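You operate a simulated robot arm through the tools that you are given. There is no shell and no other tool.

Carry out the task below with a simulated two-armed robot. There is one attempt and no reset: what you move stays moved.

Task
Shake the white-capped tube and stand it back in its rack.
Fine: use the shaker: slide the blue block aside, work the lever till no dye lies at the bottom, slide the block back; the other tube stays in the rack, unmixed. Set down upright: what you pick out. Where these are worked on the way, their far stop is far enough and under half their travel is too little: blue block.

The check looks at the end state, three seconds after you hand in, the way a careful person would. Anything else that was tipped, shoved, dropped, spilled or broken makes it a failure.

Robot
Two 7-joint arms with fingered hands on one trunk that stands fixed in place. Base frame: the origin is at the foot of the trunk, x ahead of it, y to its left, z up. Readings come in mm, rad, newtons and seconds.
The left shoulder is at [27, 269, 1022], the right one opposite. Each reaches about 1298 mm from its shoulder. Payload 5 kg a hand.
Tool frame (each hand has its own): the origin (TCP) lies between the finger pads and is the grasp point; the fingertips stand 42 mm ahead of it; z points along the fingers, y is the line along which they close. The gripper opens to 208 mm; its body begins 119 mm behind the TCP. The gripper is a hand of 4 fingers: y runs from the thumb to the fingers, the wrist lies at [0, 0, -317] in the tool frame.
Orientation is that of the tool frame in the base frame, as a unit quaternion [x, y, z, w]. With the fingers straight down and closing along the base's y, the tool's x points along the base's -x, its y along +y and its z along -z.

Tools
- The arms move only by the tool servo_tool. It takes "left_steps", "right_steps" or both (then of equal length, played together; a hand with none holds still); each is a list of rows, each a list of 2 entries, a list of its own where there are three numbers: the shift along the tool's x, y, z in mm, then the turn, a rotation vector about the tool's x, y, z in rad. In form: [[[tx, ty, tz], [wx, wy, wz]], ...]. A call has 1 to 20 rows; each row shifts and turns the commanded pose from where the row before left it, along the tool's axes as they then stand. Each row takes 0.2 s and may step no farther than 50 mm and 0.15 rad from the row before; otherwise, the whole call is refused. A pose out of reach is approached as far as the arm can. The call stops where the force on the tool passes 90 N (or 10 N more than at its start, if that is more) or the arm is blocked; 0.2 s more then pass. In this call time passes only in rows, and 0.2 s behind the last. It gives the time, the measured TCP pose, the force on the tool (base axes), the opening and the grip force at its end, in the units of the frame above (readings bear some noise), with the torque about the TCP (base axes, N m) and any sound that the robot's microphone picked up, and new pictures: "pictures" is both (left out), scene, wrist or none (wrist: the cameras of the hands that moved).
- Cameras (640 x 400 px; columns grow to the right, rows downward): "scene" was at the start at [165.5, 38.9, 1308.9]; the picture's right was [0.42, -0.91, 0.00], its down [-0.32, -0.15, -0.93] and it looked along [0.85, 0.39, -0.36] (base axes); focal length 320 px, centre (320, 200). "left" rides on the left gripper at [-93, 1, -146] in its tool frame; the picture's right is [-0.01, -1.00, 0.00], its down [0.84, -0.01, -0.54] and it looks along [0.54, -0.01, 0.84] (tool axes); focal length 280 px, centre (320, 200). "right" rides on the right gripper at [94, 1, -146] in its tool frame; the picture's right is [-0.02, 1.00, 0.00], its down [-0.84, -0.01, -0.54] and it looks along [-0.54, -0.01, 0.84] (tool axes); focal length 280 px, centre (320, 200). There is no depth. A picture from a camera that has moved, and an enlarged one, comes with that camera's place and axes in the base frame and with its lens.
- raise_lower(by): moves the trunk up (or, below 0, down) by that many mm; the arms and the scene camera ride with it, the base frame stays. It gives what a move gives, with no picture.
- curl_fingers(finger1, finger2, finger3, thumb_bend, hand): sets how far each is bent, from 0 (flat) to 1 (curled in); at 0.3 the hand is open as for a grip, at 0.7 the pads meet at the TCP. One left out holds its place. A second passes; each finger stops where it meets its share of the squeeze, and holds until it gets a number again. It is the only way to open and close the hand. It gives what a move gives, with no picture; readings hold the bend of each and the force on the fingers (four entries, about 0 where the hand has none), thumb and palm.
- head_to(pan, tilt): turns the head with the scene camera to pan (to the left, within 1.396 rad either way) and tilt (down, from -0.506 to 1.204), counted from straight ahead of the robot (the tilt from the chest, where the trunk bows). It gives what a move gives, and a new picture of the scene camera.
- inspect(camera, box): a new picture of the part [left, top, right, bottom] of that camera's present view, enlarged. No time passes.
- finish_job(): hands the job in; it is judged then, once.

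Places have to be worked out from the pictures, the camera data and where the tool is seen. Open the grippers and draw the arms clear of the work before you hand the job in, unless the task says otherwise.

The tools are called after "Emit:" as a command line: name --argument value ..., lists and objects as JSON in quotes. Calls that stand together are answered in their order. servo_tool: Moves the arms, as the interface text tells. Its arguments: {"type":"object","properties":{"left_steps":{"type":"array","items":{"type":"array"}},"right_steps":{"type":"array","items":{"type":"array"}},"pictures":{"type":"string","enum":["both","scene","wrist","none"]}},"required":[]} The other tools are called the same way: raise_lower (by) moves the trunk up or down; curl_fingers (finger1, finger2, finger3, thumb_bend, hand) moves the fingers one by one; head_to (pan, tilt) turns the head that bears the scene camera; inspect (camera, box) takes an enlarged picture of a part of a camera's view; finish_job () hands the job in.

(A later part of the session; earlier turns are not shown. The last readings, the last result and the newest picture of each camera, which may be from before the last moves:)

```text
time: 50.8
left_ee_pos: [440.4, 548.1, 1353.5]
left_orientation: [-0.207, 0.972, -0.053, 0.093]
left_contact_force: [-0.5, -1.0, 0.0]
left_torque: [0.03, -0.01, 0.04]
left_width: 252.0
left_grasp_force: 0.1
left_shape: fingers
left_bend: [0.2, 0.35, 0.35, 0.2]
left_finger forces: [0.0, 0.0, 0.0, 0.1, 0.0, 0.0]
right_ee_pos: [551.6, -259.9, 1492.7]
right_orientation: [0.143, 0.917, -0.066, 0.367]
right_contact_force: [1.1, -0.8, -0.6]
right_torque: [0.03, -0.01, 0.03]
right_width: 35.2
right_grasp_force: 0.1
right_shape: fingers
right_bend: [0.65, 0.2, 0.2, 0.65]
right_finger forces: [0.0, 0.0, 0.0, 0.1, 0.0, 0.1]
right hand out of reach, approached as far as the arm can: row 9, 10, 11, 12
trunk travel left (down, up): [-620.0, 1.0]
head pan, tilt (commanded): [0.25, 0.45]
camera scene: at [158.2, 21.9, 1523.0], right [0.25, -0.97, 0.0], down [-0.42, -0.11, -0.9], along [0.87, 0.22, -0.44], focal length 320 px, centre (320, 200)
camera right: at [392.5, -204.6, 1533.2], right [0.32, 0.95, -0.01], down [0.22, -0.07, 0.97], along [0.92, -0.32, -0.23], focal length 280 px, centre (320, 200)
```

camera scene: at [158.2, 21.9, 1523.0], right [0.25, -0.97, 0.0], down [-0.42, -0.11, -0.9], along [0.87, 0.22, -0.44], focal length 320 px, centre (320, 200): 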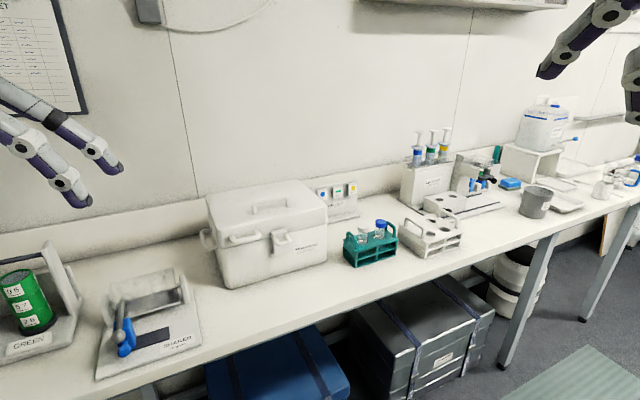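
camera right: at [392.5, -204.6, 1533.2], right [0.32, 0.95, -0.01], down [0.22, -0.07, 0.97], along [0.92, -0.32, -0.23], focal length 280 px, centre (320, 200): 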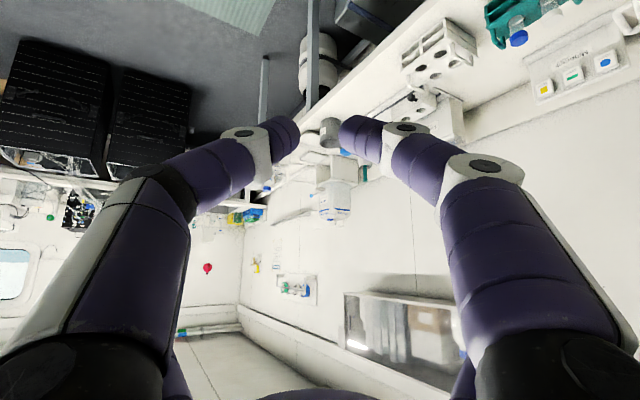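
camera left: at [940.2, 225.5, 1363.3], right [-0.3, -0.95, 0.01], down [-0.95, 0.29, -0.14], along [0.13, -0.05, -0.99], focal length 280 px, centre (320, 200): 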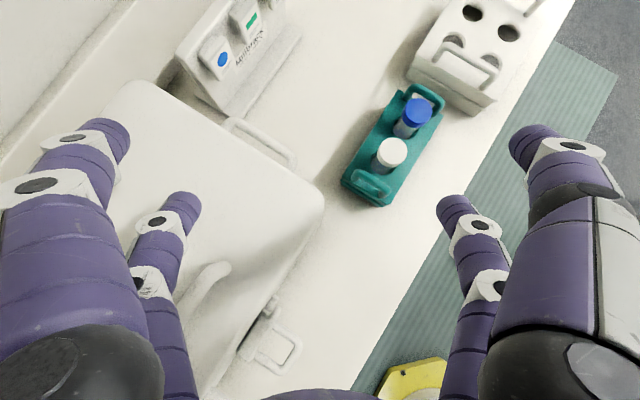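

The right hand takes this orientation (tilt ≈44°, closing at azimuth 72°), and its finger1/thumb pair is the lower one (+x). I open that pair and carry the hand toward a point above the white tube.

Emit:
curl_fingers --hand "right" --finger1 0.4 --thumb_bend 0.4 --finger2 0.2 --finger3 0.2

Emit:
servo_tool --right_steps '[[[-3.44, 35.06, 29.5], [0, 0, 0]], [[-3.44, 35.06, 29.5], [0, 0, 0]], [[-3.44, 35.06, 29.5], [0, 0, 0]], [[-3.44, 35.06, 29.5], [0, 0, 0]], [[-3.44, 35.06, 29.5], [0, 0, 0]], [[-3.44, 35.06, 29.5], [0, 0, 0]], [[-3.44, 35.06, 29.5], [0, 0, 0]], [[-3.44, 35.06, 29.5], [0, 0, 0]], [[-3.44, 35.06, 29.5], [0, 0, 0]], [[-3.44, 35.06, 29.5], [0, 0, 0]], [[-3.44, 35.06, 29.5], [0, 0, 0]], [[-3.44, 35.06, 29.5], [0, 0, 0]], [[-3.44, 35.06, 29.5], [0, 0, 0]], [[-3.44, 35.06, 29.5], [0, 0, 0]]]' --pictures "both"

```text
time: 51.8
left_ee_pos: [439.0, 549.8, 1353.3]
left_orientation: [-0.207, 0.972, -0.054, 0.095]
left_contact_force: [0.1, 0.4, 0.1]
left_torque: [-0.02, -0.06, 0.02]
left_width: 251.9
left_grasp_force: 0.2
left_shape: fingers
left_bend: [0.2, 0.35, 0.35, 0.2]
left_finger forces: [0.1, 0.0, 0.0, 0.0, 0.1, 0.0]
right_ee_pos: [552.3, -257.9, 1493.6]
right_orientation: [0.145, 0.916, -0.068, 0.367]
right_contact_force: [0.5, -0.2, -0.6]
right_torque: [-0.03, -0.03, -0.04]
right_width: 166.1
right_grasp_force: 0.0
right_shape: fingers
right_bend: [0.4, 0.2, 0.2, 0.4]
right_finger forces: [0.1, 0.0, 0.0, 0.1, 0.0, 0.0]
trunk travel left (down, up): [-620.0, 1.0]
head pan, tilt (commanded): [0.25, 0.45]
```

```text
time: 55.0
left_ee_pos: [435.9, 551.6, 1353.0]
left_orientation: [-0.207, 0.972, -0.054, 0.094]
left_contact_force: [-1.8, -0.1, 1.5]
left_torque: [-0.09, -0.24, 0.01]
left_width: 251.9
left_grasp_force: 0.1
left_shape: fingers
left_bend: [0.2, 0.35, 0.35, 0.2]
left_finger forces: [0.1, 0.0, 0.0, 0.0, 0.0, 0.0]
right_ee_pos: [1067.3, -38.2, 1280.7]
right_orientation: [0.223, 0.9, -0.06, 0.37]
right_contact_force: [-0.4, 1.9, 1.0]
right_torque: [-0.15, -0.04, -0.11]
right_width: 166.0
right_grasp_force: 0.1
right_shape: fingers
right_bend: [0.4, 0.2, 0.2, 0.4]
right_finger forces: [0.0, 0.0, 0.0, 0.0, 0.1, 0.0]
right hand out of reach, approached as far as the arm can: row 1, 14
trunk travel left (down, up): [-620.0, 1.0]
head pan, tilt (commanded): [0.25, 0.45]
stopped in row 14 (right hand): the arm was blocked; the commanded pose is now the measured one
camera scene: at [155.8, 23.9, 1523.6], right [0.25, -0.97, 0.0], down [-0.42, -0.11, -0.9], along [0.87, 0.22, -0.43], focal length 320 px, centre (320, 200)
camera right: at [917.2, 35.5, 1321.3], right [0.45, 0.89, 0.07], down [0.18, -0.16, 0.97], along [0.87, -0.43, -0.23], focal length 280 px, centre (320, 200)
```

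scene: 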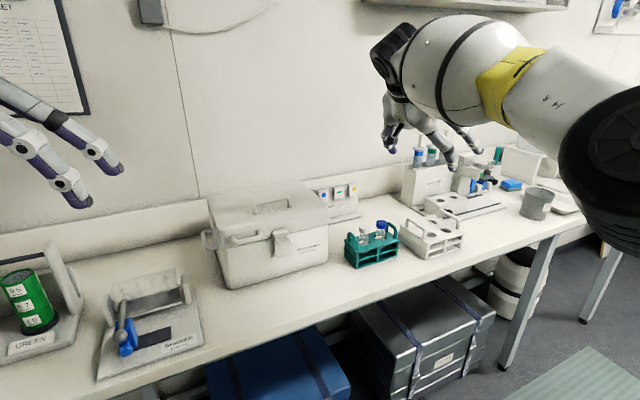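
right: 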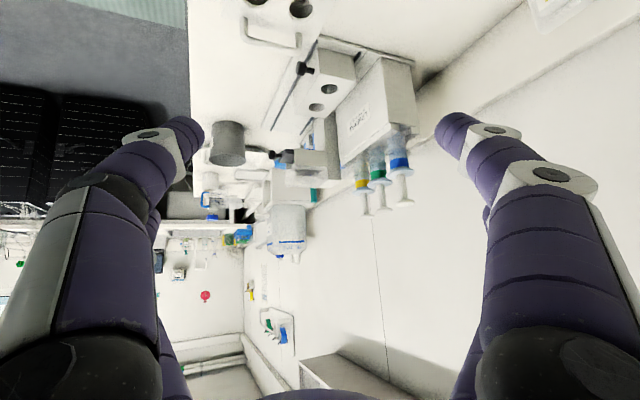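

The hand overshot to (1067, -38, 1281) near the arm's stretch, with no contact forces. I step it back over the white tube and level the closing axis.

Emit:
servo_tool --right_steps '[[[32.4, 24, -8.4], [0.02, 0, 0]], [[32.4, 24, -8.4], [0.02, 0, 0]], [[32.4, 24, -8.4], [0.02, 0, 0]], [[32.4, 24, -8.4], [0.02, 0, 0]]]' --pictures "both"

```text
time: 56.1
left_ee_pos: [440.8, 551.6, 1351.7]
left_orientation: [-0.208, 0.972, -0.054, 0.092]
left_contact_force: [-0.1, 0.8, -0.5]
left_torque: [-0.12, 0.05, -0.06]
left_width: 251.7
left_grasp_force: 0.0
left_shape: fingers
left_bend: [0.2, 0.35, 0.35, 0.2]
left_finger forces: [0.0, 0.0, 0.0, 0.0, 0.0, 0.0]
right_ee_pos: [1074.3, -80.9, 1244.1]
right_orientation: [0.283, 0.886, -0.091, 0.355]
right_contact_force: [0.3, 0.6, -1.9]
right_torque: [-0.12, 0.02, -0.11]
right_width: 166.4
right_grasp_force: 0.1
right_shape: fingers
right_bend: [0.4, 0.2, 0.2, 0.4]
right_finger forces: [0.1, 0.0, 0.0, 0.0, 0.1, 0.0]
right hand out of reach, approached as far as the arm can: row 3, 4
trunk travel left (down, up): [-620.0, 1.0]
head pan, tilt (commanded): [0.25, 0.45]
stopped in row 4 (right hand): the arm was blocked; the commanded pose is now the measured one
camera scene: at [158.8, 23.5, 1522.9], right [0.25, -0.97, 0.0], down [-0.42, -0.11, -0.9], along [0.87, 0.22, -0.44], focal length 320 px, centre (320, 200)
camera right: at [935.8, 14.1, 1287.3], right [0.57, 0.82, 0.05], down [0.18, -0.18, 0.97], along [0.8, -0.55, -0.25], focal length 280 px, centre (320, 200)
```

scene: 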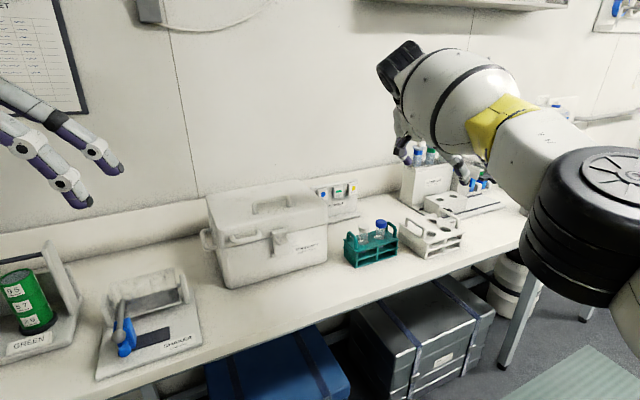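
right: 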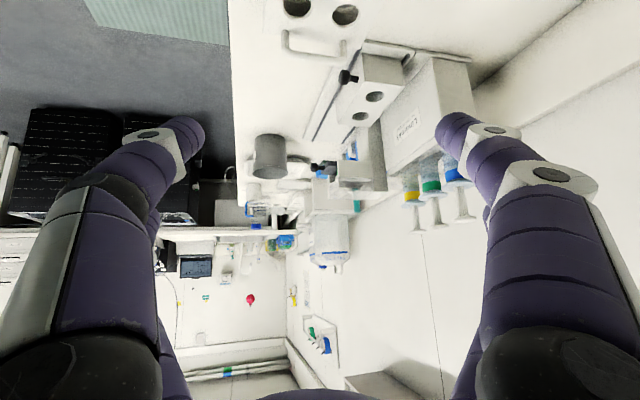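

The arm is at full stretch there and behaves badly, so I back it off toward me and re-set the turn of the hand before trying a nearer approach.

Emit:
servo_tool --right_steps '[[[21.9, -12.4, -34.7], [0, 0, 0]], [[21.9, -12.4, -34.7], [0, 0, 0]], [[21.9, -12.4, -34.7], [0, 0, 0]], [[21.9, -12.4, -34.7], [0, 0, 0]], [[21.9, -12.4, -34.7], [0, 0, 0]], [[0, 0, 0], [-0.089, 0.005, -0.0957]], [[0, 0, 0], [-0.089, 0.005, -0.0957]]]' --pictures "scene"

```text
time: 57.8
left_ee_pos: [440.7, 549.1, 1351.6]
left_orientation: [-0.208, 0.972, -0.052, 0.092]
left_contact_force: [0.6, -0.3, 0.1]
left_torque: [0.01, -0.03, 0.01]
left_width: 252.1
left_grasp_force: 0.1
left_shape: fingers
left_bend: [0.2, 0.35, 0.35, 0.2]
left_finger forces: [0.1, 0.1, 0.0, 0.1, 0.1, 0.0]
right_ee_pos: [890.5, -16.9, 1298.1]
right_orientation: [0.162, 0.916, -0.042, 0.365]
right_contact_force: [0.1, -0.7, 0.4]
right_torque: [-0.01, 0.02, 0.02]
right_width: 166.1
right_grasp_force: 0.0
right_shape: fingers
right_bend: [0.4, 0.2, 0.2, 0.4]
right_finger forces: [0.0, 0.1, 0.1, 0.1, 0.0, 0.1]
right hand out of reach, approached as far as the arm can: row 5
trunk travel left (down, up): [-620.0, 1.0]
head pan, tilt (commanded): [0.25, 0.45]
camera scene: at [158.0, 22.4, 1523.1], right [0.25, -0.97, 0.0], down [-0.42, -0.11, -0.9], along [0.87, 0.22, -0.44], focal length 320 px, centre (320, 200)
```

scene: 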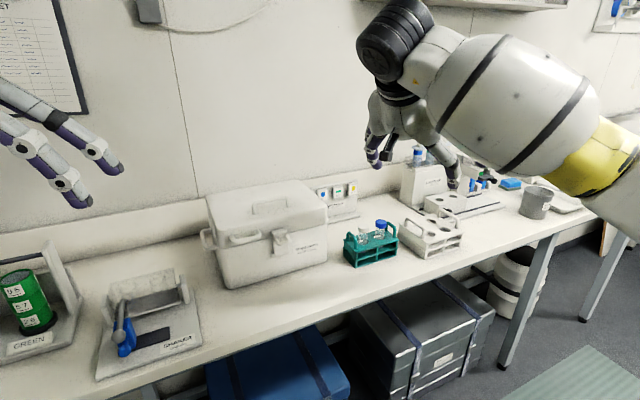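

Now I probe from this nearer pose: down 100 mm, then +y.

Emit:
servo_tool --right_steps '[[[22.7, -1.4, 24.4], [0, 0, 0]], [[22.7, -1.4, 24.4], [0, 0, 0]], [[22.7, -1.4, 24.4], [0, 0, 0]]]' --pictures "none"

Emit:
servo_tool --right_steps '[[[8, 28.3, -5.8], [0, 0, 0]], [[8, 28.3, -5.8], [0, 0, 0]]]' --pictures "scene"

```text
time: 58.5
left_ee_pos: [441.0, 549.1, 1352.3]
left_orientation: [-0.207, 0.972, -0.053, 0.093]
left_contact_force: [0.7, 0.4, 0.3]
left_torque: [0.06, 0.12, -0.01]
left_width: 251.7
left_grasp_force: 0.1
left_shape: fingers
left_bend: [0.2, 0.35, 0.35, 0.2]
left_finger forces: [0.0, 0.0, 0.0, 0.1, 0.0, 0.0]
right_ee_pos: [892.1, -16.9, 1197.2]
right_orientation: [0.163, 0.916, -0.043, 0.364]
right_contact_force: [0.4, -0.7, 1.0]
right_torque: [0.1, 0.12, 0.02]
right_width: 166.5
right_grasp_force: 0.1
right_shape: fingers
right_bend: [0.4, 0.2, 0.2, 0.4]
right_finger forces: [0.0, 0.0, 0.1, 0.0, 0.0, 0.0]
trunk travel left (down, up): [-620.0, 1.0]
head pan, tilt (commanded): [0.25, 0.45]
```

```text
time: 59.1
left_ee_pos: [439.8, 550.1, 1352.0]
left_orientation: [-0.207, 0.973, -0.053, 0.092]
left_contact_force: [0.3, 0.8, 0.0]
left_torque: [-0.05, -0.06, -0.04]
left_width: 251.8
left_grasp_force: 0.0
left_shape: fingers
left_bend: [0.2, 0.35, 0.35, 0.2]
left_finger forces: [0.1, 0.0, 0.0, 0.0, 0.0, 0.0]
right_ee_pos: [889.7, 41.7, 1199.6]
right_orientation: [0.163, 0.916, -0.043, 0.365]
right_contact_force: [-0.7, 0.3, 0.5]
right_torque: [0.03, 0.0, -0.02]
right_width: 166.3
right_grasp_force: 0.1
right_shape: fingers
right_bend: [0.4, 0.2, 0.2, 0.4]
right_finger forces: [0.0, 0.0, 0.2, 0.0, 0.0, 0.0]
trunk travel left (down, up): [-620.0, 1.0]
head pan, tilt (commanded): [0.25, 0.45]
camera scene: at [157.3, 22.8, 1523.2], right [0.25, -0.97, 0.0], down [-0.42, -0.11, -0.9], along [0.87, 0.22, -0.43], focal length 320 px, centre (320, 200)
```

scene: 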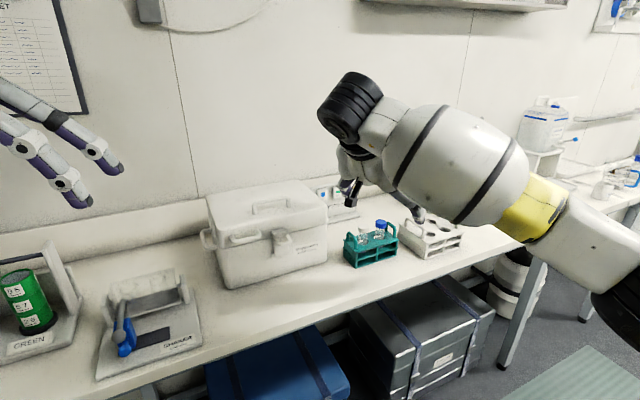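

Both worked, so lower is workable for the right arm. I continue to above the white tube at TCP (1007, 103, 1150).

Emit:
servo_tool --right_steps '[[[-7.4, 23.5, 25.3], [0, 0, 0]], [[-7.4, 23.5, 25.3], [0, 0, 0]], [[-7.4, 23.5, 25.3], [0, 0, 0]], [[-7.4, 23.5, 25.3], [0, 0, 0]]]' --pictures "both"

```text
time: 60.1
left_ee_pos: [438.7, 551.2, 1351.4]
left_orientation: [-0.208, 0.972, -0.053, 0.093]
left_contact_force: [-0.2, 0.1, -0.1]
left_torque: [-0.1, -0.01, -0.01]
left_width: 251.9
left_grasp_force: 0.0
left_shape: fingers
left_bend: [0.2, 0.35, 0.35, 0.2]
left_finger forces: [0.0, 0.0, 0.0, 0.0, 0.0, 0.1]
right_ee_pos: [1008.6, 104.9, 1146.3]
right_orientation: [0.163, 0.916, -0.043, 0.364]
right_contact_force: [0.8, 0.1, 0.5]
right_torque: [-0.04, 0.05, -0.05]
right_width: 166.2
right_grasp_force: 0.0
right_shape: fingers
right_bend: [0.4, 0.2, 0.2, 0.4]
right_finger forces: [0.0, 0.1, 0.0, 0.0, 0.0, 0.1]
trunk travel left (down, up): [-620.0, 1.0]
head pan, tilt (commanded): [0.25, 0.45]
camera scene: at [157.8, 23.3, 1523.0], right [0.25, -0.97, 0.0], down [-0.42, -0.11, -0.9], along [0.87, 0.22, -0.44], focal length 320 px, centre (320, 200)
camera right: at [850.0, 159.6, 1189.7], right [0.34, 0.94, 0.05], down [0.22, -0.13, 0.97], along [0.92, -0.32, -0.25], focal length 280 px, centre (320, 200)
```

scene: 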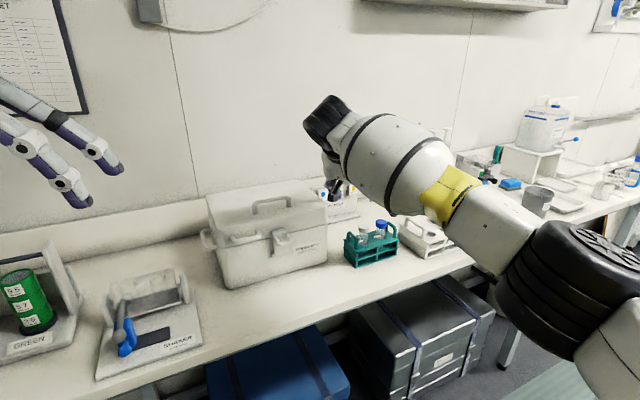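
right: 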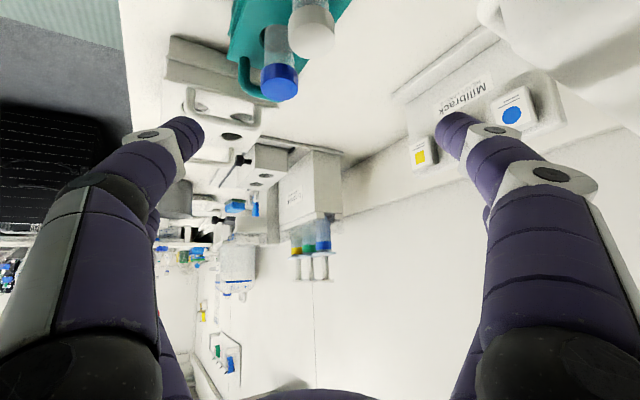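

Reached over the tube. The right camera (upside-down view) shows both caps; I zoom in to locate the white cap relative to the hand.

Emit:
inspect --camera "right" --box '[220, 0, 380, 110]'

Emit:
inspect --camera "scene" --box '[290, 160, 430, 290]'

```text
3.64 times, centred on (300, 55) of right
camera zoom: at [850.0, 159.6, 1189.7], right [0.34, 0.94, 0.05], down [0.22, -0.13, 0.97], along [0.92, -0.32, -0.25], focal length 1020 px, centre (393, 727)
```

zoom: 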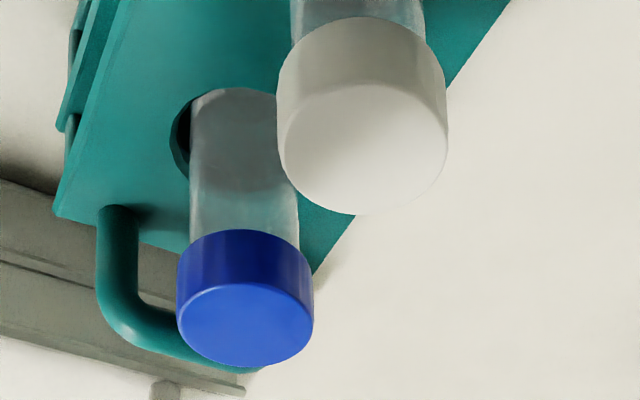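

```text
3.08 times, centred on (360, 225) of scene
camera zoom: at [157.8, 23.3, 1523.0], right [0.25, -0.97, 0.0], down [-0.42, -0.11, -0.9], along [0.87, 0.22, -0.44], focal length 984 px, centre (197, 123)
```

zoom: 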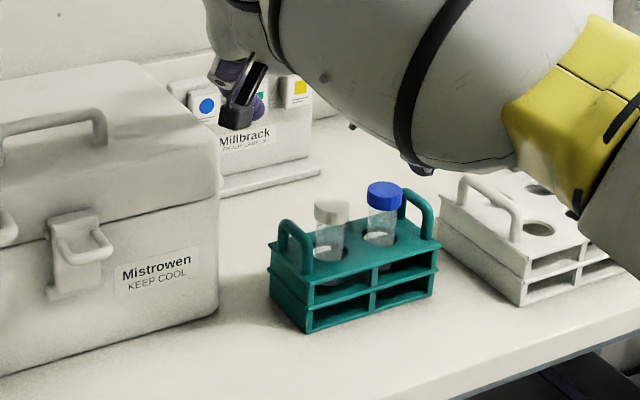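

The white cap is at (1012, 102, 1024), just where the open pair will straddle it. I level the hand's closing axis and go down 60 mm.

Emit:
servo_tool --right_steps '[[[0, 0, 0], [0.0565, 0, 0]], [[20.4, 0, 22], [0, 0, 0]], [[20.4, 0, 22], [0, 0, 0]]]' --pictures "both"

```text
time: 61.0
left_ee_pos: [441.2, 551.0, 1351.8]
left_orientation: [-0.208, 0.972, -0.053, 0.091]
left_contact_force: [0.5, 0.4, -0.3]
left_torque: [0.0, 0.11, -0.05]
left_width: 252.1
left_grasp_force: 0.0
left_shape: fingers
left_bend: [0.2, 0.35, 0.35, 0.2]
left_finger forces: [0.0, 0.0, 0.0, 0.0, 0.0, 0.0]
right_ee_pos: [1015.8, 92.3, 1088.3]
right_orientation: [0.179, 0.913, -0.07, 0.36]
right_contact_force: [1.1, -0.1, 0.3]
right_torque: [0.01, 0.03, 0.0]
right_width: 166.5
right_grasp_force: 0.0
right_shape: fingers
right_bend: [0.4, 0.2, 0.2, 0.4]
right_finger forces: [0.1, 0.1, 0.1, 0.0, 0.1, 0.1]
trunk travel left (down, up): [-620.0, 1.0]
head pan, tilt (commanded): [0.25, 0.45]
camera scene: at [159.4, 22.9, 1522.6], right [0.25, -0.97, 0.0], down [-0.42, -0.11, -0.9], along [0.87, 0.22, -0.44], focal length 320 px, centre (320, 200)
camera right: at [860.4, 157.0, 1131.2], right [0.39, 0.92, 0.01], down [0.23, -0.11, 0.97], along [0.89, -0.37, -0.25], focal length 280 px, centre (320, 200)
```

scene: 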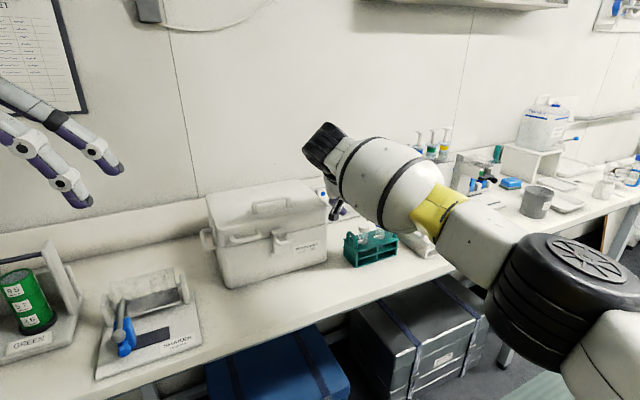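
right: 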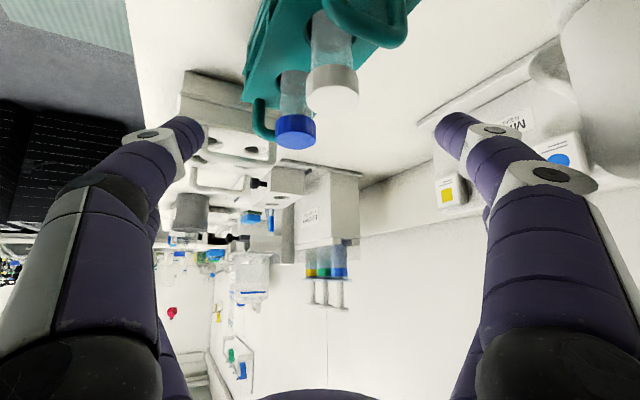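

The readout shows TCP (1016, 92, 1088), about 12 mm off in the lateral direction. I zoom in on the caps again to judge the true offset.

Emit:
inspect --camera "right" --box '[240, 20, 420, 160]'

```text
2.86 times, centred on (330, 90) of right
camera zoom: at [860.4, 157.0, 1131.2], right [0.39, 0.92, 0.01], down [0.23, -0.11, 0.97], along [0.89, -0.37, -0.25], focal length 801 px, centre (291, 514)
```

zoom: 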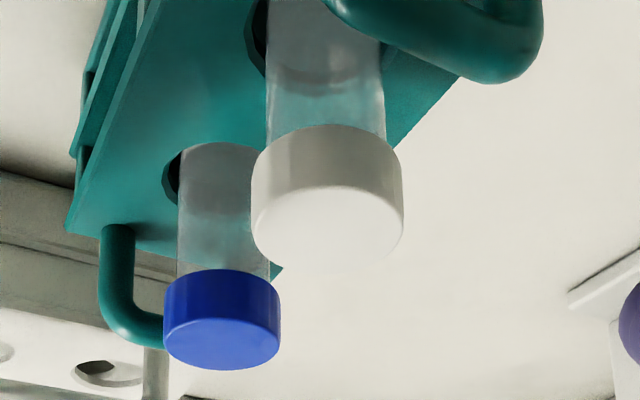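

The view confirms the cap at (1012, 103) and the hand ~15 mm off it, so I correct sideways and check the readback.

Emit:
servo_tool --right_steps '[[[8.95, 8.3, -8.3], [0, 0, 0]], [[0, 0, 0], [0, 0, 0]]]' --pictures "none"

```text
time: 61.8
left_ee_pos: [441.8, 549.8, 1352.2]
left_orientation: [-0.207, 0.973, -0.052, 0.092]
left_contact_force: [0.7, -0.9, -0.1]
left_torque: [-0.01, 0.09, 0.0]
left_width: 251.8
left_grasp_force: 0.0
left_shape: fingers
left_bend: [0.2, 0.35, 0.35, 0.2]
left_finger forces: [0.1, 0.0, 0.0, 0.0, 0.0, 0.0]
right_ee_pos: [1013.0, 88.7, 1087.1]
right_orientation: [0.186, 0.912, -0.073, 0.358]
right_contact_force: [1.2, -0.4, 0.2]
right_torque: [-0.01, 0.03, -0.03]
right_width: 166.5
right_grasp_force: 0.1
right_shape: fingers
right_bend: [0.4, 0.2, 0.2, 0.4]
right_finger forces: [0.0, 0.0, 0.0, 0.0, 0.0, 0.0]
trunk travel left (down, up): [-620.0, 1.0]
head pan, tilt (commanded): [0.25, 0.45]
stopped in row 2 (right hand): the arm was blocked; the commanded pose is now the measured one
```

The arm reports being blocked with no load on the hand, so something up the arm (or a joint stop) holds it. I look at the right arm with the head camera.

Emit:
head_to --pan -0.1 --tilt 0.9

Emit:
head_to --pan -0.9 --tilt 0.8

```text
time: 62.6
left_ee_pos: [440.8, 549.4, 1352.4]
left_orientation: [-0.208, 0.972, -0.053, 0.093]
left_contact_force: [-0.6, -0.4, -0.3]
left_torque: [0.01, -0.01, 0.01]
left_width: 251.6
left_grasp_force: 0.2
left_shape: fingers
left_bend: [0.2, 0.35, 0.35, 0.2]
left_finger forces: [0.0, 0.0, 0.0, 0.0, 0.0, 0.0]
right_ee_pos: [1013.2, 89.4, 1087.7]
right_orientation: [0.184, 0.912, -0.072, 0.359]
right_contact_force: [0.8, -1.2, 0.5]
right_torque: [0.01, 0.01, 0.01]
right_width: 166.5
right_grasp_force: 0.0
right_shape: fingers
right_bend: [0.4, 0.2, 0.2, 0.4]
right_finger forces: [0.0, 0.1, 0.0, 0.0, 0.0, 0.1]
trunk travel left (down, up): [-620.0, 1.0]
head pan, tilt (commanded): [-0.099, 0.901]
camera scene: at [144.1, -7.7, 1484.7], right [-0.1, -1.0, 0.0], down [-0.78, 0.08, -0.62], along [0.62, -0.06, -0.78], focal length 320 px, centre (320, 200)
```

scene: 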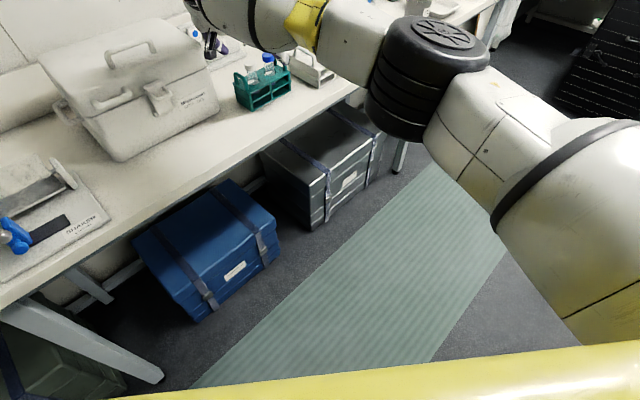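

```text
time: 63.8
left_ee_pos: [440.4, 549.6, 1352.6]
left_orientation: [-0.207, 0.973, -0.053, 0.093]
left_contact_force: [-0.2, 0.3, 0.6]
left_torque: [0.0, -0.03, 0.01]
left_width: 251.4
left_grasp_force: 0.1
left_shape: fingers
left_bend: [0.2, 0.35, 0.35, 0.2]
left_finger forces: [0.0, 0.1, 0.1, 0.0, 0.0, 0.0]
right_ee_pos: [1012.8, 89.3, 1089.0]
right_orientation: [0.185, 0.912, -0.073, 0.359]
right_contact_force: [0.2, -0.7, 0.5]
right_torque: [0.02, 0.0, 0.04]
right_width: 166.2
right_grasp_force: 0.1
right_shape: fingers
right_bend: [0.4, 0.2, 0.2, 0.4]
right_finger forces: [0.0, 0.1, 0.1, 0.0, 0.0, 0.1]
trunk travel left (down, up): [-620.0, 1.0]
head pan, tilt (commanded): [-0.901, 0.799]
camera scene: at [119.2, -63.2, 1492.6], right [-0.78, -0.62, 0.0], down [-0.45, 0.56, -0.7], along [0.43, -0.55, -0.72], focal length 320 px, centre (320, 200)
```

scene: 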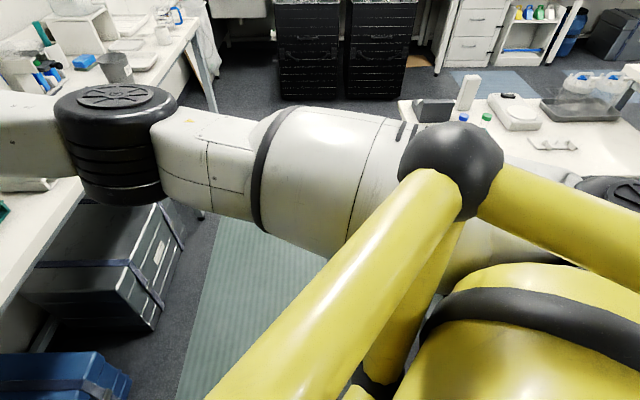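

The right upper arm stops at about 13° inward, so the wrist must come nearer to me: more tilt solves it. I tilt the hand 15° further and turn it 5°, staying above the tube.

Emit:
servo_tool --right_steps '[[[-13.6, 0, -14.6], [0, 0, 0]], [[0, 0, 0], [0, -0.131, 0]], [[0, 0, 0], [0, -0.131, 0]], [[0, 0, 0], [-0.074, 0, -0.0463]]]' --pictures "wrist"

Emit:
head_to --pan 0.2 --tilt 0.5

```text
time: 64.8
left_ee_pos: [439.2, 549.0, 1351.9]
left_orientation: [-0.207, 0.972, -0.052, 0.094]
left_contact_force: [0.3, -0.6, 0.3]
left_torque: [0.13, 0.01, 0.03]
left_width: 251.7
left_grasp_force: 0.0
left_shape: fingers
left_bend: [0.2, 0.35, 0.35, 0.2]
left_finger forces: [0.0, 0.0, 0.1, 0.1, 0.0, 0.0]
right_ee_pos: [1011.0, 93.2, 1108.7]
right_orientation: [0.135, 0.864, -0.074, 0.479]
right_contact_force: [-0.2, 0.4, 0.9]
right_torque: [0.01, -0.01, 0.03]
right_width: 166.2
right_grasp_force: 0.3
right_shape: fingers
right_bend: [0.4, 0.2, 0.2, 0.4]
right_finger forces: [0.2, 0.0, 0.0, 0.0, 0.0, 0.0]
trunk travel left (down, up): [-620.0, 1.0]
head pan, tilt (commanded): [-0.901, 0.799]
camera right: at [846.0, 147.3, 1107.0], right [0.31, 0.95, 0.01], down [-0.02, -0.01, 1.0], along [0.95, -0.31, 0.01], focal length 280 px, centre (320, 200)
```

right: 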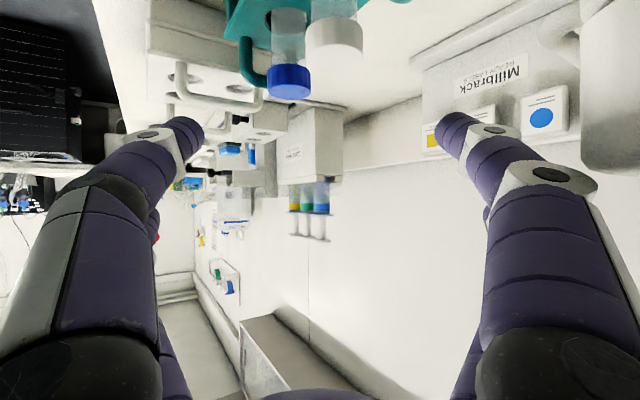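

```text
time: 66.1
left_ee_pos: [438.8, 549.7, 1353.5]
left_orientation: [-0.207, 0.973, -0.054, 0.093]
left_contact_force: [-0.4, -0.8, -0.8]
left_torque: [0.01, 0.01, 0.01]
left_width: 251.9
left_grasp_force: 0.1
left_shape: fingers
left_bend: [0.2, 0.35, 0.35, 0.2]
left_finger forces: [0.0, 0.0, 0.0, 0.1, 0.0, 0.0]
right_ee_pos: [1010.6, 93.8, 1109.2]
right_orientation: [0.135, 0.864, -0.075, 0.479]
right_contact_force: [0.5, -0.2, 0.5]
right_torque: [0.01, 0.01, -0.03]
right_width: 166.1
right_grasp_force: 0.1
right_shape: fingers
right_bend: [0.4, 0.2, 0.2, 0.4]
right_finger forces: [0.3, 0.1, 0.0, 0.1, 0.1, 0.0]
trunk travel left (down, up): [-620.0, 1.0]
head pan, tilt (commanded): [0.201, 0.499]
camera scene: at [158.2, 18.1, 1518.5], right [0.2, -0.98, 0.0], down [-0.47, -0.1, -0.88], along [0.86, 0.17, -0.48], focal length 320 px, centre (320, 200)
```

scene: 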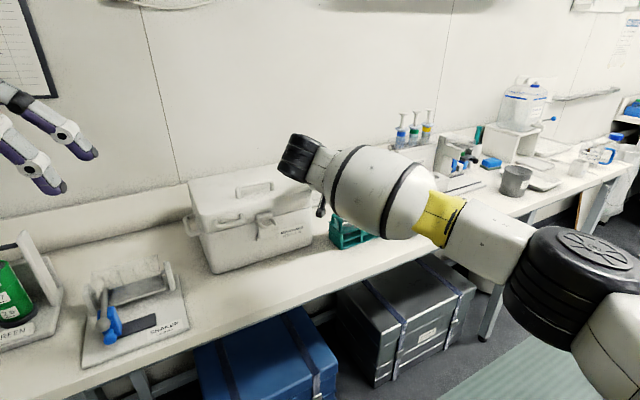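

Now tilted 58° and not blocked; the camera looks level at the caps. I shift the hand so that the pinch point lies over the tube axis (TCP to (996, 108)) and verify.

Emit:
servo_tool --right_steps '[[[4.83, 4.53, -7.75], [0, 0, 0]], [[4.83, 4.53, -7.75], [0, 0, 0]]]' --pictures "wrist"

```text
time: 66.7
left_ee_pos: [441.3, 547.8, 1352.7]
left_orientation: [-0.207, 0.973, -0.053, 0.093]
left_contact_force: [-0.6, 0.8, -0.6]
left_torque: [0.01, 0.03, 0.03]
left_width: 252.1
left_grasp_force: 0.1
left_shape: fingers
left_bend: [0.2, 0.35, 0.35, 0.2]
left_finger forces: [0.0, 0.1, 0.0, 0.0, 0.0, 0.1]
right_ee_pos: [999.6, 99.7, 1112.1]
right_orientation: [0.14, 0.862, -0.076, 0.481]
right_contact_force: [30.9, -14.0, 19.6]
right_torque: [1.91, 0.14, -2.67]
right_width: 159.7
right_grasp_force: 17.1
right_shape: fingers
right_bend: [0.43, 0.2, 0.2, 0.4]
right_finger forces: [33.6, 0.0, 0.0, 0.0, 0.0, 0.0]
trunk travel left (down, up): [-620.0, 1.0]
head pan, tilt (commanded): [0.201, 0.499]
camera right: at [836.3, 155.2, 1109.4], right [0.32, 0.95, 0.02], down [-0.02, -0.01, 1.0], along [0.95, -0.32, 0.02], focal length 280 px, centre (320, 200)
```

right: 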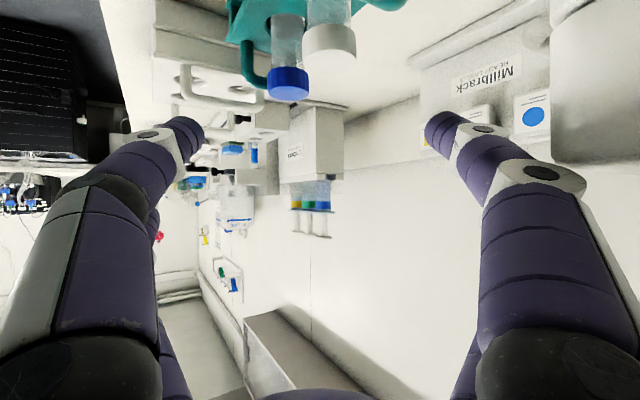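

Finger1, spread wide, is pushing on the white box's front-right corner (34 N). I back off immediately along −y and up.

Emit:
servo_tool --right_steps '[[[-4, -18, 0], [0, 0, 0]], [[-8, -12, -6], [0, 0, 0]]]' --pictures "both"

```text
time: 67.3
left_ee_pos: [439.1, 549.2, 1352.3]
left_orientation: [-0.207, 0.972, -0.052, 0.094]
left_contact_force: [-0.1, -1.9, -0.3]
left_torque: [0.07, -0.03, 0.0]
left_width: 251.9
left_grasp_force: 0.1
left_shape: fingers
left_bend: [0.2, 0.35, 0.35, 0.2]
left_finger forces: [0.0, 0.1, 0.0, 0.0, 0.0, 0.0]
right_ee_pos: [987.8, 80.7, 1121.8]
right_orientation: [0.134, 0.865, -0.075, 0.478]
right_contact_force: [0.2, -1.0, 0.2]
right_torque: [-0.04, 0.01, -0.03]
right_width: 166.0
right_grasp_force: 0.0
right_shape: fingers
right_bend: [0.4, 0.2, 0.2, 0.4]
right_finger forces: [0.0, 0.0, 0.0, 0.0, 0.1, 0.0]
trunk travel left (down, up): [-620.0, 1.0]
head pan, tilt (commanded): [0.201, 0.499]
camera scene: at [157.7, 18.0, 1518.5], right [0.2, -0.98, 0.0], down [-0.47, -0.1, -0.88], along [0.86, 0.18, -0.48], focal length 320 px, centre (320, 200)
camera right: at [822.4, 134.7, 1119.5], right [0.31, 0.95, 0.01], down [-0.01, -0.01, 1.0], along [0.95, -0.31, 0.01], focal length 280 px, centre (320, 200)
```

scene: 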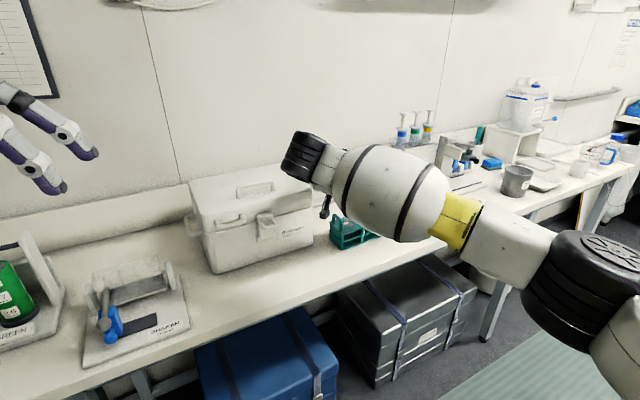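
right: 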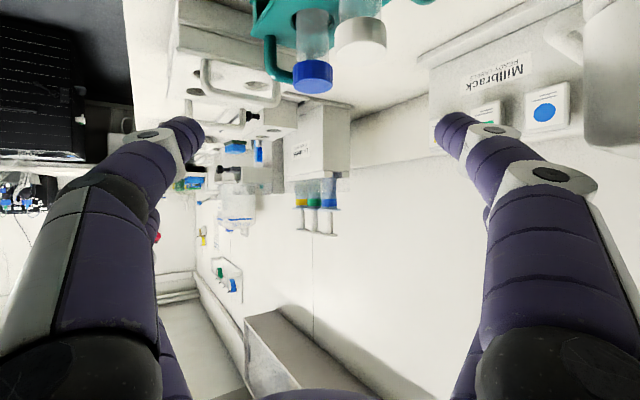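

Contact is gone and the box looks unmoved. I'll approach with the +y fingers nearly closed (finger1/finger2 at 0.58) so they clear the box corner, and the other side open.

Emit:
curl_fingers --hand "right" --finger1 0.58 --finger2 0.58 --finger3 0.4 --thumb_bend 0.4

Emit:
servo_tool --right_steps '[[[13.8, 14.1, 5.5], [0, 0, 0]], [[13.8, 14.1, 5.5], [0, 0, 0]]]' --pictures "wrist"

```text
time: 68.3
left_ee_pos: [440.1, 550.2, 1353.4]
left_orientation: [-0.207, 0.972, -0.053, 0.093]
left_contact_force: [-0.4, -0.3, 0.3]
left_torque: [0.0, 0.01, -0.02]
left_width: 251.7
left_grasp_force: 0.1
left_shape: fingers
left_bend: [0.2, 0.35, 0.35, 0.2]
left_finger forces: [0.1, 0.1, 0.0, 0.0, 0.0, 0.0]
right_ee_pos: [989.1, 78.0, 1122.7]
right_orientation: [0.136, 0.864, -0.076, 0.479]
right_contact_force: [-0.5, -0.7, -0.6]
right_torque: [0.01, -0.01, 0.0]
right_width: 121.7
right_grasp_force: 0.1
right_shape: fingers
right_bend: [0.57, 0.57, 0.4, 0.4]
right_finger forces: [0.0, 0.0, 0.1, 0.0, 0.1, 0.0]
trunk travel left (down, up): [-620.0, 1.0]
head pan, tilt (commanded): [0.201, 0.499]
```

```text
time: 68.9
left_ee_pos: [439.5, 548.8, 1353.1]
left_orientation: [-0.207, 0.972, -0.052, 0.094]
left_contact_force: [-0.9, 0.0, 1.0]
left_torque: [0.02, -0.04, 0.0]
left_width: 251.6
left_grasp_force: 0.1
left_shape: fingers
left_bend: [0.2, 0.35, 0.35, 0.2]
left_finger forces: [0.1, 0.0, 0.0, 0.0, 0.1, 0.0]
right_ee_pos: [992.0, 103.7, 1094.1]
right_orientation: [0.136, 0.863, -0.076, 0.48]
right_contact_force: [-7.8, -4.8, 0.4]
right_torque: [0.04, -0.02, 0.79]
right_width: 119.0
right_grasp_force: 4.0
right_shape: fingers
right_bend: [0.58, 0.57, 0.4, 0.4]
right_finger forces: [8.2, 0.0, 0.0, 0.0, 0.0, 0.1]
trunk travel left (down, up): [-620.0, 1.0]
head pan, tilt (commanded): [0.201, 0.499]
camera right: at [826.9, 159.5, 1092.0], right [0.31, 0.95, 0.01], down [-0.01, -0.01, 1.0], along [0.95, -0.31, 0.01], focal length 280 px, centre (320, 200)
```

right: 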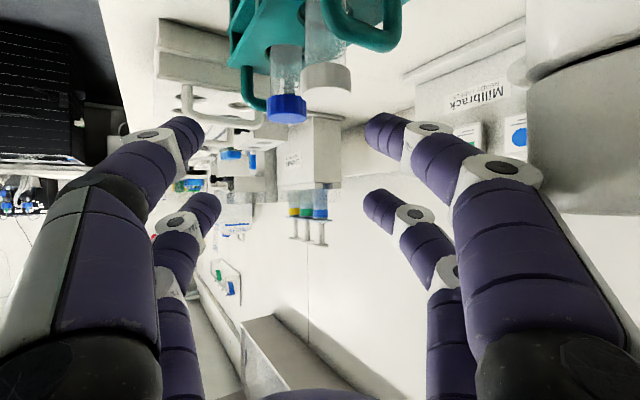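

Finger1's outer knuckle still grazes the box's front face (8 N). I back away, and turn the hand +13° with slightly less tilt so that this knuckle stays well in front of the box.

Emit:
servo_tool --right_steps '[[[-12.2, -17.6, -18.3], [0, 0, 0]], [[0, 0, 0], [0, 0.105, 0]], [[0, 0, 0], [-0.0894, 0, -0.0699]], [[0, 0, 0], [-0.0894, 0, -0.0699]]]' --pictures "wrist"

```text
time: 69.9
left_ee_pos: [440.8, 550.4, 1351.3]
left_orientation: [-0.208, 0.972, -0.053, 0.092]
left_contact_force: [-0.3, 0.1, -0.7]
left_torque: [-0.07, 0.09, 0.03]
left_width: 251.9
left_grasp_force: 0.0
left_shape: fingers
left_bend: [0.2, 0.35, 0.35, 0.2]
left_finger forces: [0.1, 0.0, 0.0, 0.0, 0.0, 0.1]
right_ee_pos: [978.4, 94.3, 1112.7]
right_orientation: [0.036, 0.898, -0.017, 0.439]
right_contact_force: [0.1, 0.3, -0.8]
right_torque: [-0.06, -0.01, -0.1]
right_width: 121.5
right_grasp_force: 0.0
right_shape: fingers
right_bend: [0.57, 0.57, 0.4, 0.4]
right_finger forces: [0.0, 0.1, 0.0, 0.0, 0.1, 0.0]
trunk travel left (down, up): [-620.0, 1.0]
head pan, tilt (commanded): [0.201, 0.499]
camera right: at [806.3, 109.3, 1128.8], right [0.09, 1.0, 0.01], down [0.09, -0.02, 1.0], along [0.99, -0.09, -0.1], focal length 280 px, centre (320, 200)
```

right: 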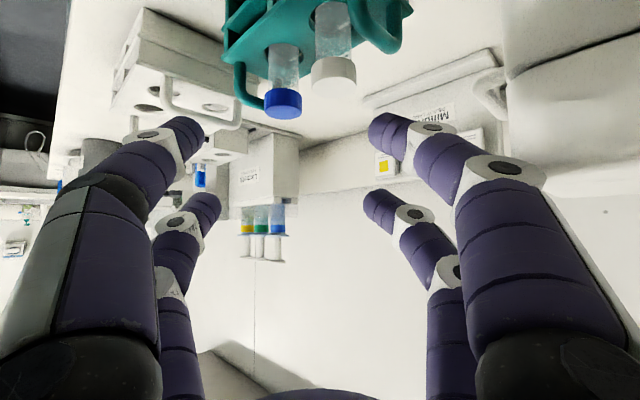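

Clear now (closing axis at azimuth 85°, tilt 52°). I move to directly above the tube at TCP (1000, 103, 1100).

Emit:
servo_tool --right_steps '[[[-1.4, 5.45, 12.15], [0, 0, 0]], [[-1.4, 5.45, 12.15], [0, 0, 0]]]' --pictures "both"

```text
time: 70.5
left_ee_pos: [440.0, 549.3, 1352.7]
left_orientation: [-0.207, 0.972, -0.053, 0.093]
left_contact_force: [0.0, -1.1, 1.0]
left_torque: [-0.02, -0.06, -0.01]
left_width: 251.8
left_grasp_force: 0.0
left_shape: fingers
left_bend: [0.2, 0.35, 0.35, 0.2]
left_finger forces: [0.1, 0.0, 0.0, 0.0, 0.1, 0.0]
right_ee_pos: [999.7, 102.2, 1099.9]
right_orientation: [0.038, 0.898, -0.018, 0.438]
right_contact_force: [-0.6, 0.1, 1.4]
right_torque: [0.0, 0.05, 0.03]
right_width: 121.4
right_grasp_force: 0.0
right_shape: fingers
right_bend: [0.57, 0.57, 0.4, 0.4]
right_finger forces: [0.0, 0.0, 0.0, 0.0, 0.1, 0.0]
trunk travel left (down, up): [-620.0, 1.0]
head pan, tilt (commanded): [0.201, 0.499]
camera scene: at [157.7, 18.1, 1518.6], right [0.2, -0.98, 0.0], down [-0.47, -0.1, -0.88], along [0.86, 0.18, -0.48], focal length 320 px, centre (320, 200)
camera right: at [828.0, 117.6, 1116.4], right [0.09, 1.0, 0.01], down [0.09, -0.02, 1.0], along [0.99, -0.09, -0.09], focal length 280 px, centre (320, 200)
```

scene: 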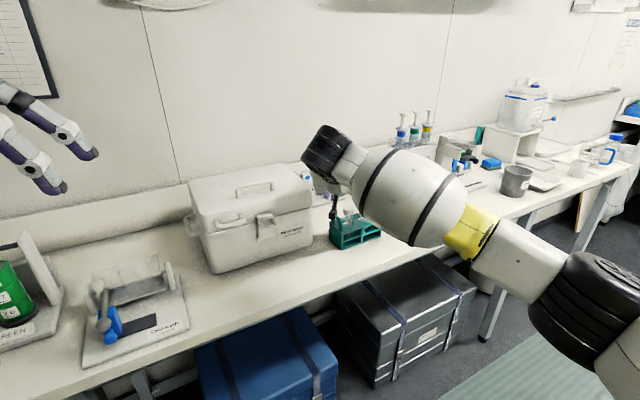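
right: 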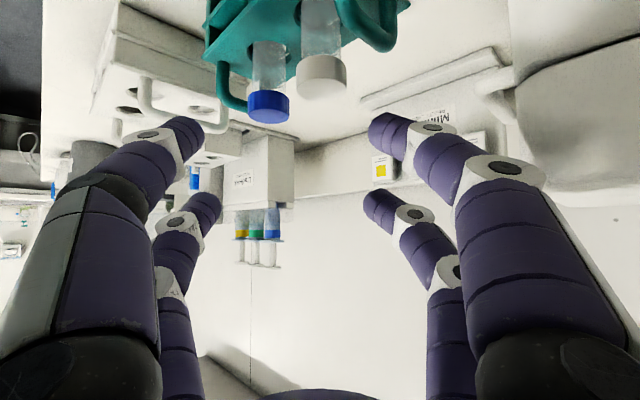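

No contact, cap centred laterally. I descend 43 mm so that the tips come beside the cap.

Emit:
servo_tool --right_steps '[[[11.3, 0, 8.8], [0, 0, 0]], [[11.3, 0, 8.8], [0, 0, 0]], [[11.3, 0, 8.8], [0, 0, 0]]]' --pictures "both"

```text
time: 71.3
left_ee_pos: [439.9, 550.3, 1352.4]
left_orientation: [-0.206, 0.973, -0.054, 0.092]
left_contact_force: [0.6, -0.2, 0.5]
left_torque: [-0.01, 0.05, 0.02]
left_width: 251.8
left_grasp_force: 0.0
left_shape: fingers
left_bend: [0.2, 0.35, 0.35, 0.2]
left_finger forces: [0.0, 0.1, 0.0, 0.0, 0.0, 0.0]
right_ee_pos: [1000.2, 101.0, 1057.8]
right_orientation: [0.038, 0.898, -0.019, 0.438]
right_contact_force: [1.1, -0.6, 0.0]
right_torque: [-0.01, -0.01, -0.02]
right_width: 120.9
right_grasp_force: 0.4
right_shape: fingers
right_bend: [0.57, 0.57, 0.4, 0.4]
right_finger forces: [0.9, 0.0, 0.0, 0.0, 0.0, 0.0]
trunk travel left (down, up): [-620.0, 1.0]
head pan, tilt (commanded): [0.201, 0.499]
camera scene: at [158.2, 18.1, 1518.6], right [0.2, -0.98, 0.0], down [-0.47, -0.1, -0.88], along [0.86, 0.17, -0.48], focal length 320 px, centre (320, 200)
camera right: at [828.0, 117.2, 1073.7], right [0.09, 1.0, 0.01], down [0.09, -0.02, 1.0], along [0.99, -0.09, -0.09], focal length 280 px, centre (320, 200)
```

scene: 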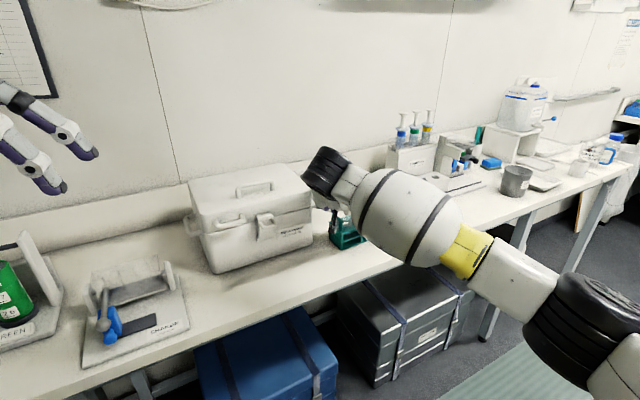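
right: 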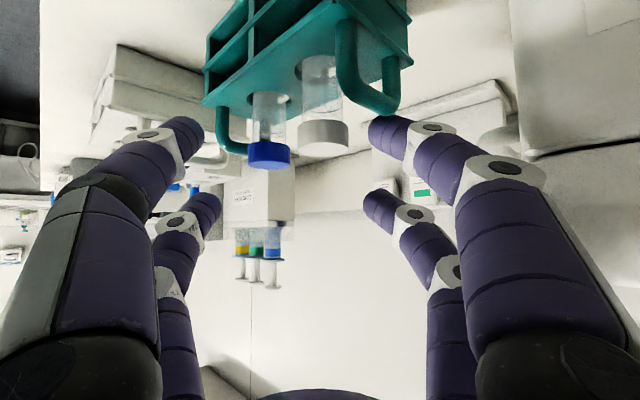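

Finger1's tip sits just above the rack's handle with a tiny 0.9 N touch. I zoom in before closing.

Emit:
inspect --camera "right" --box '[150, 40, 450, 220]'

```text
2.13 times, centred on (300, 130) of right
camera zoom: at [828.0, 117.2, 1073.7], right [0.09, 1.0, 0.01], down [0.09, -0.02, 1.0], along [0.99, -0.09, -0.09], focal length 598 px, centre (363, 349)
```

zoom: 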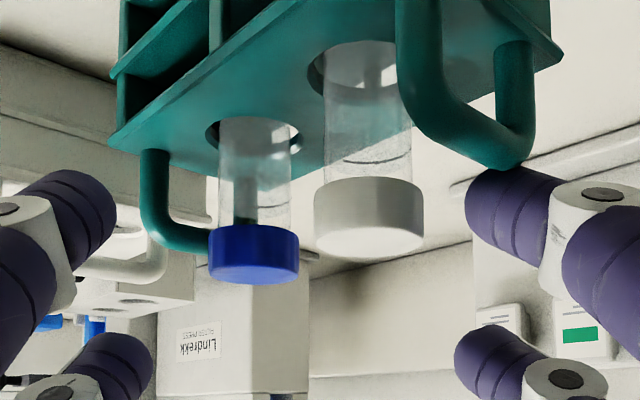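

The tip is level with the cap and just touches the handle's top, so I raise 4 mm, then bring the thumb in to match finger1 before squeezing.

Emit:
servo_tool --right_steps '[[[-3.2, 2, -2.5], [0, 0, 0]]]' --pictures "none"

Emit:
curl_fingers --hand "right" --thumb_bend 0.6 --finger1 0.6

Emit:
inspect --camera "right" --box '[150, 40, 450, 220]'

```text
time: 71.7
left_ee_pos: [440.6, 550.7, 1351.9]
left_orientation: [-0.207, 0.972, -0.053, 0.093]
left_contact_force: [-0.1, 0.0, 0.5]
left_torque: [0.01, 0.01, -0.03]
left_width: 251.8
left_grasp_force: 0.1
left_shape: fingers
left_bend: [0.2, 0.35, 0.35, 0.2]
left_finger forces: [0.0, 0.0, 0.0, 0.0, 0.0, 0.0]
right_ee_pos: [1000.0, 104.0, 1061.0]
right_orientation: [0.038, 0.898, -0.019, 0.438]
right_contact_force: [-0.6, 0.7, -0.1]
right_torque: [0.0, -0.03, -0.02]
right_width: 120.9
right_grasp_force: 0.0
right_shape: fingers
right_bend: [0.57, 0.57, 0.4, 0.4]
right_finger forces: [0.0, 0.1, 0.0, 0.0, 0.1, 0.1]
trunk travel left (down, up): [-620.0, 1.0]
head pan, tilt (commanded): [0.201, 0.499]
```

```text
time: 72.7
left_ee_pos: [440.7, 549.1, 1352.2]
left_orientation: [-0.207, 0.973, -0.052, 0.092]
left_contact_force: [0.1, 0.5, -0.2]
left_torque: [-0.02, -0.01, -0.03]
left_width: 251.8
left_grasp_force: 0.0
left_shape: fingers
left_bend: [0.2, 0.35, 0.35, 0.2]
left_finger forces: [0.0, 0.0, 0.1, 0.0, 0.0, 0.0]
right_ee_pos: [1000.9, 104.1, 1061.5]
right_orientation: [0.038, 0.898, -0.018, 0.438]
right_contact_force: [-0.4, -0.1, -0.4]
right_torque: [-0.01, 0.0, -0.03]
right_width: 61.0
right_grasp_force: 0.0
right_shape: fingers
right_bend: [0.6, 0.57, 0.4, 0.6]
right_finger forces: [0.0, 0.1, 0.1, 0.1, 0.0, 0.1]
trunk travel left (down, up): [-620.0, 1.0]
head pan, tilt (commanded): [0.201, 0.499]
```

```text
2.13 times, centred on (300, 130) of right
camera zoom: at [828.2, 119.3, 1077.6], right [0.09, 1.0, 0.01], down [0.09, -0.02, 1.0], along [0.99, -0.09, -0.09], focal length 598 px, centre (363, 349)
```

zoom: 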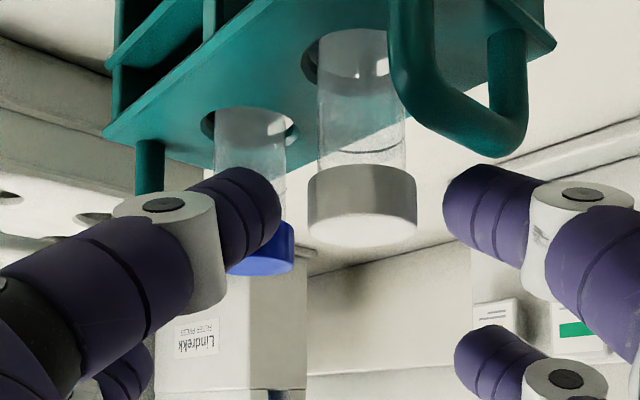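

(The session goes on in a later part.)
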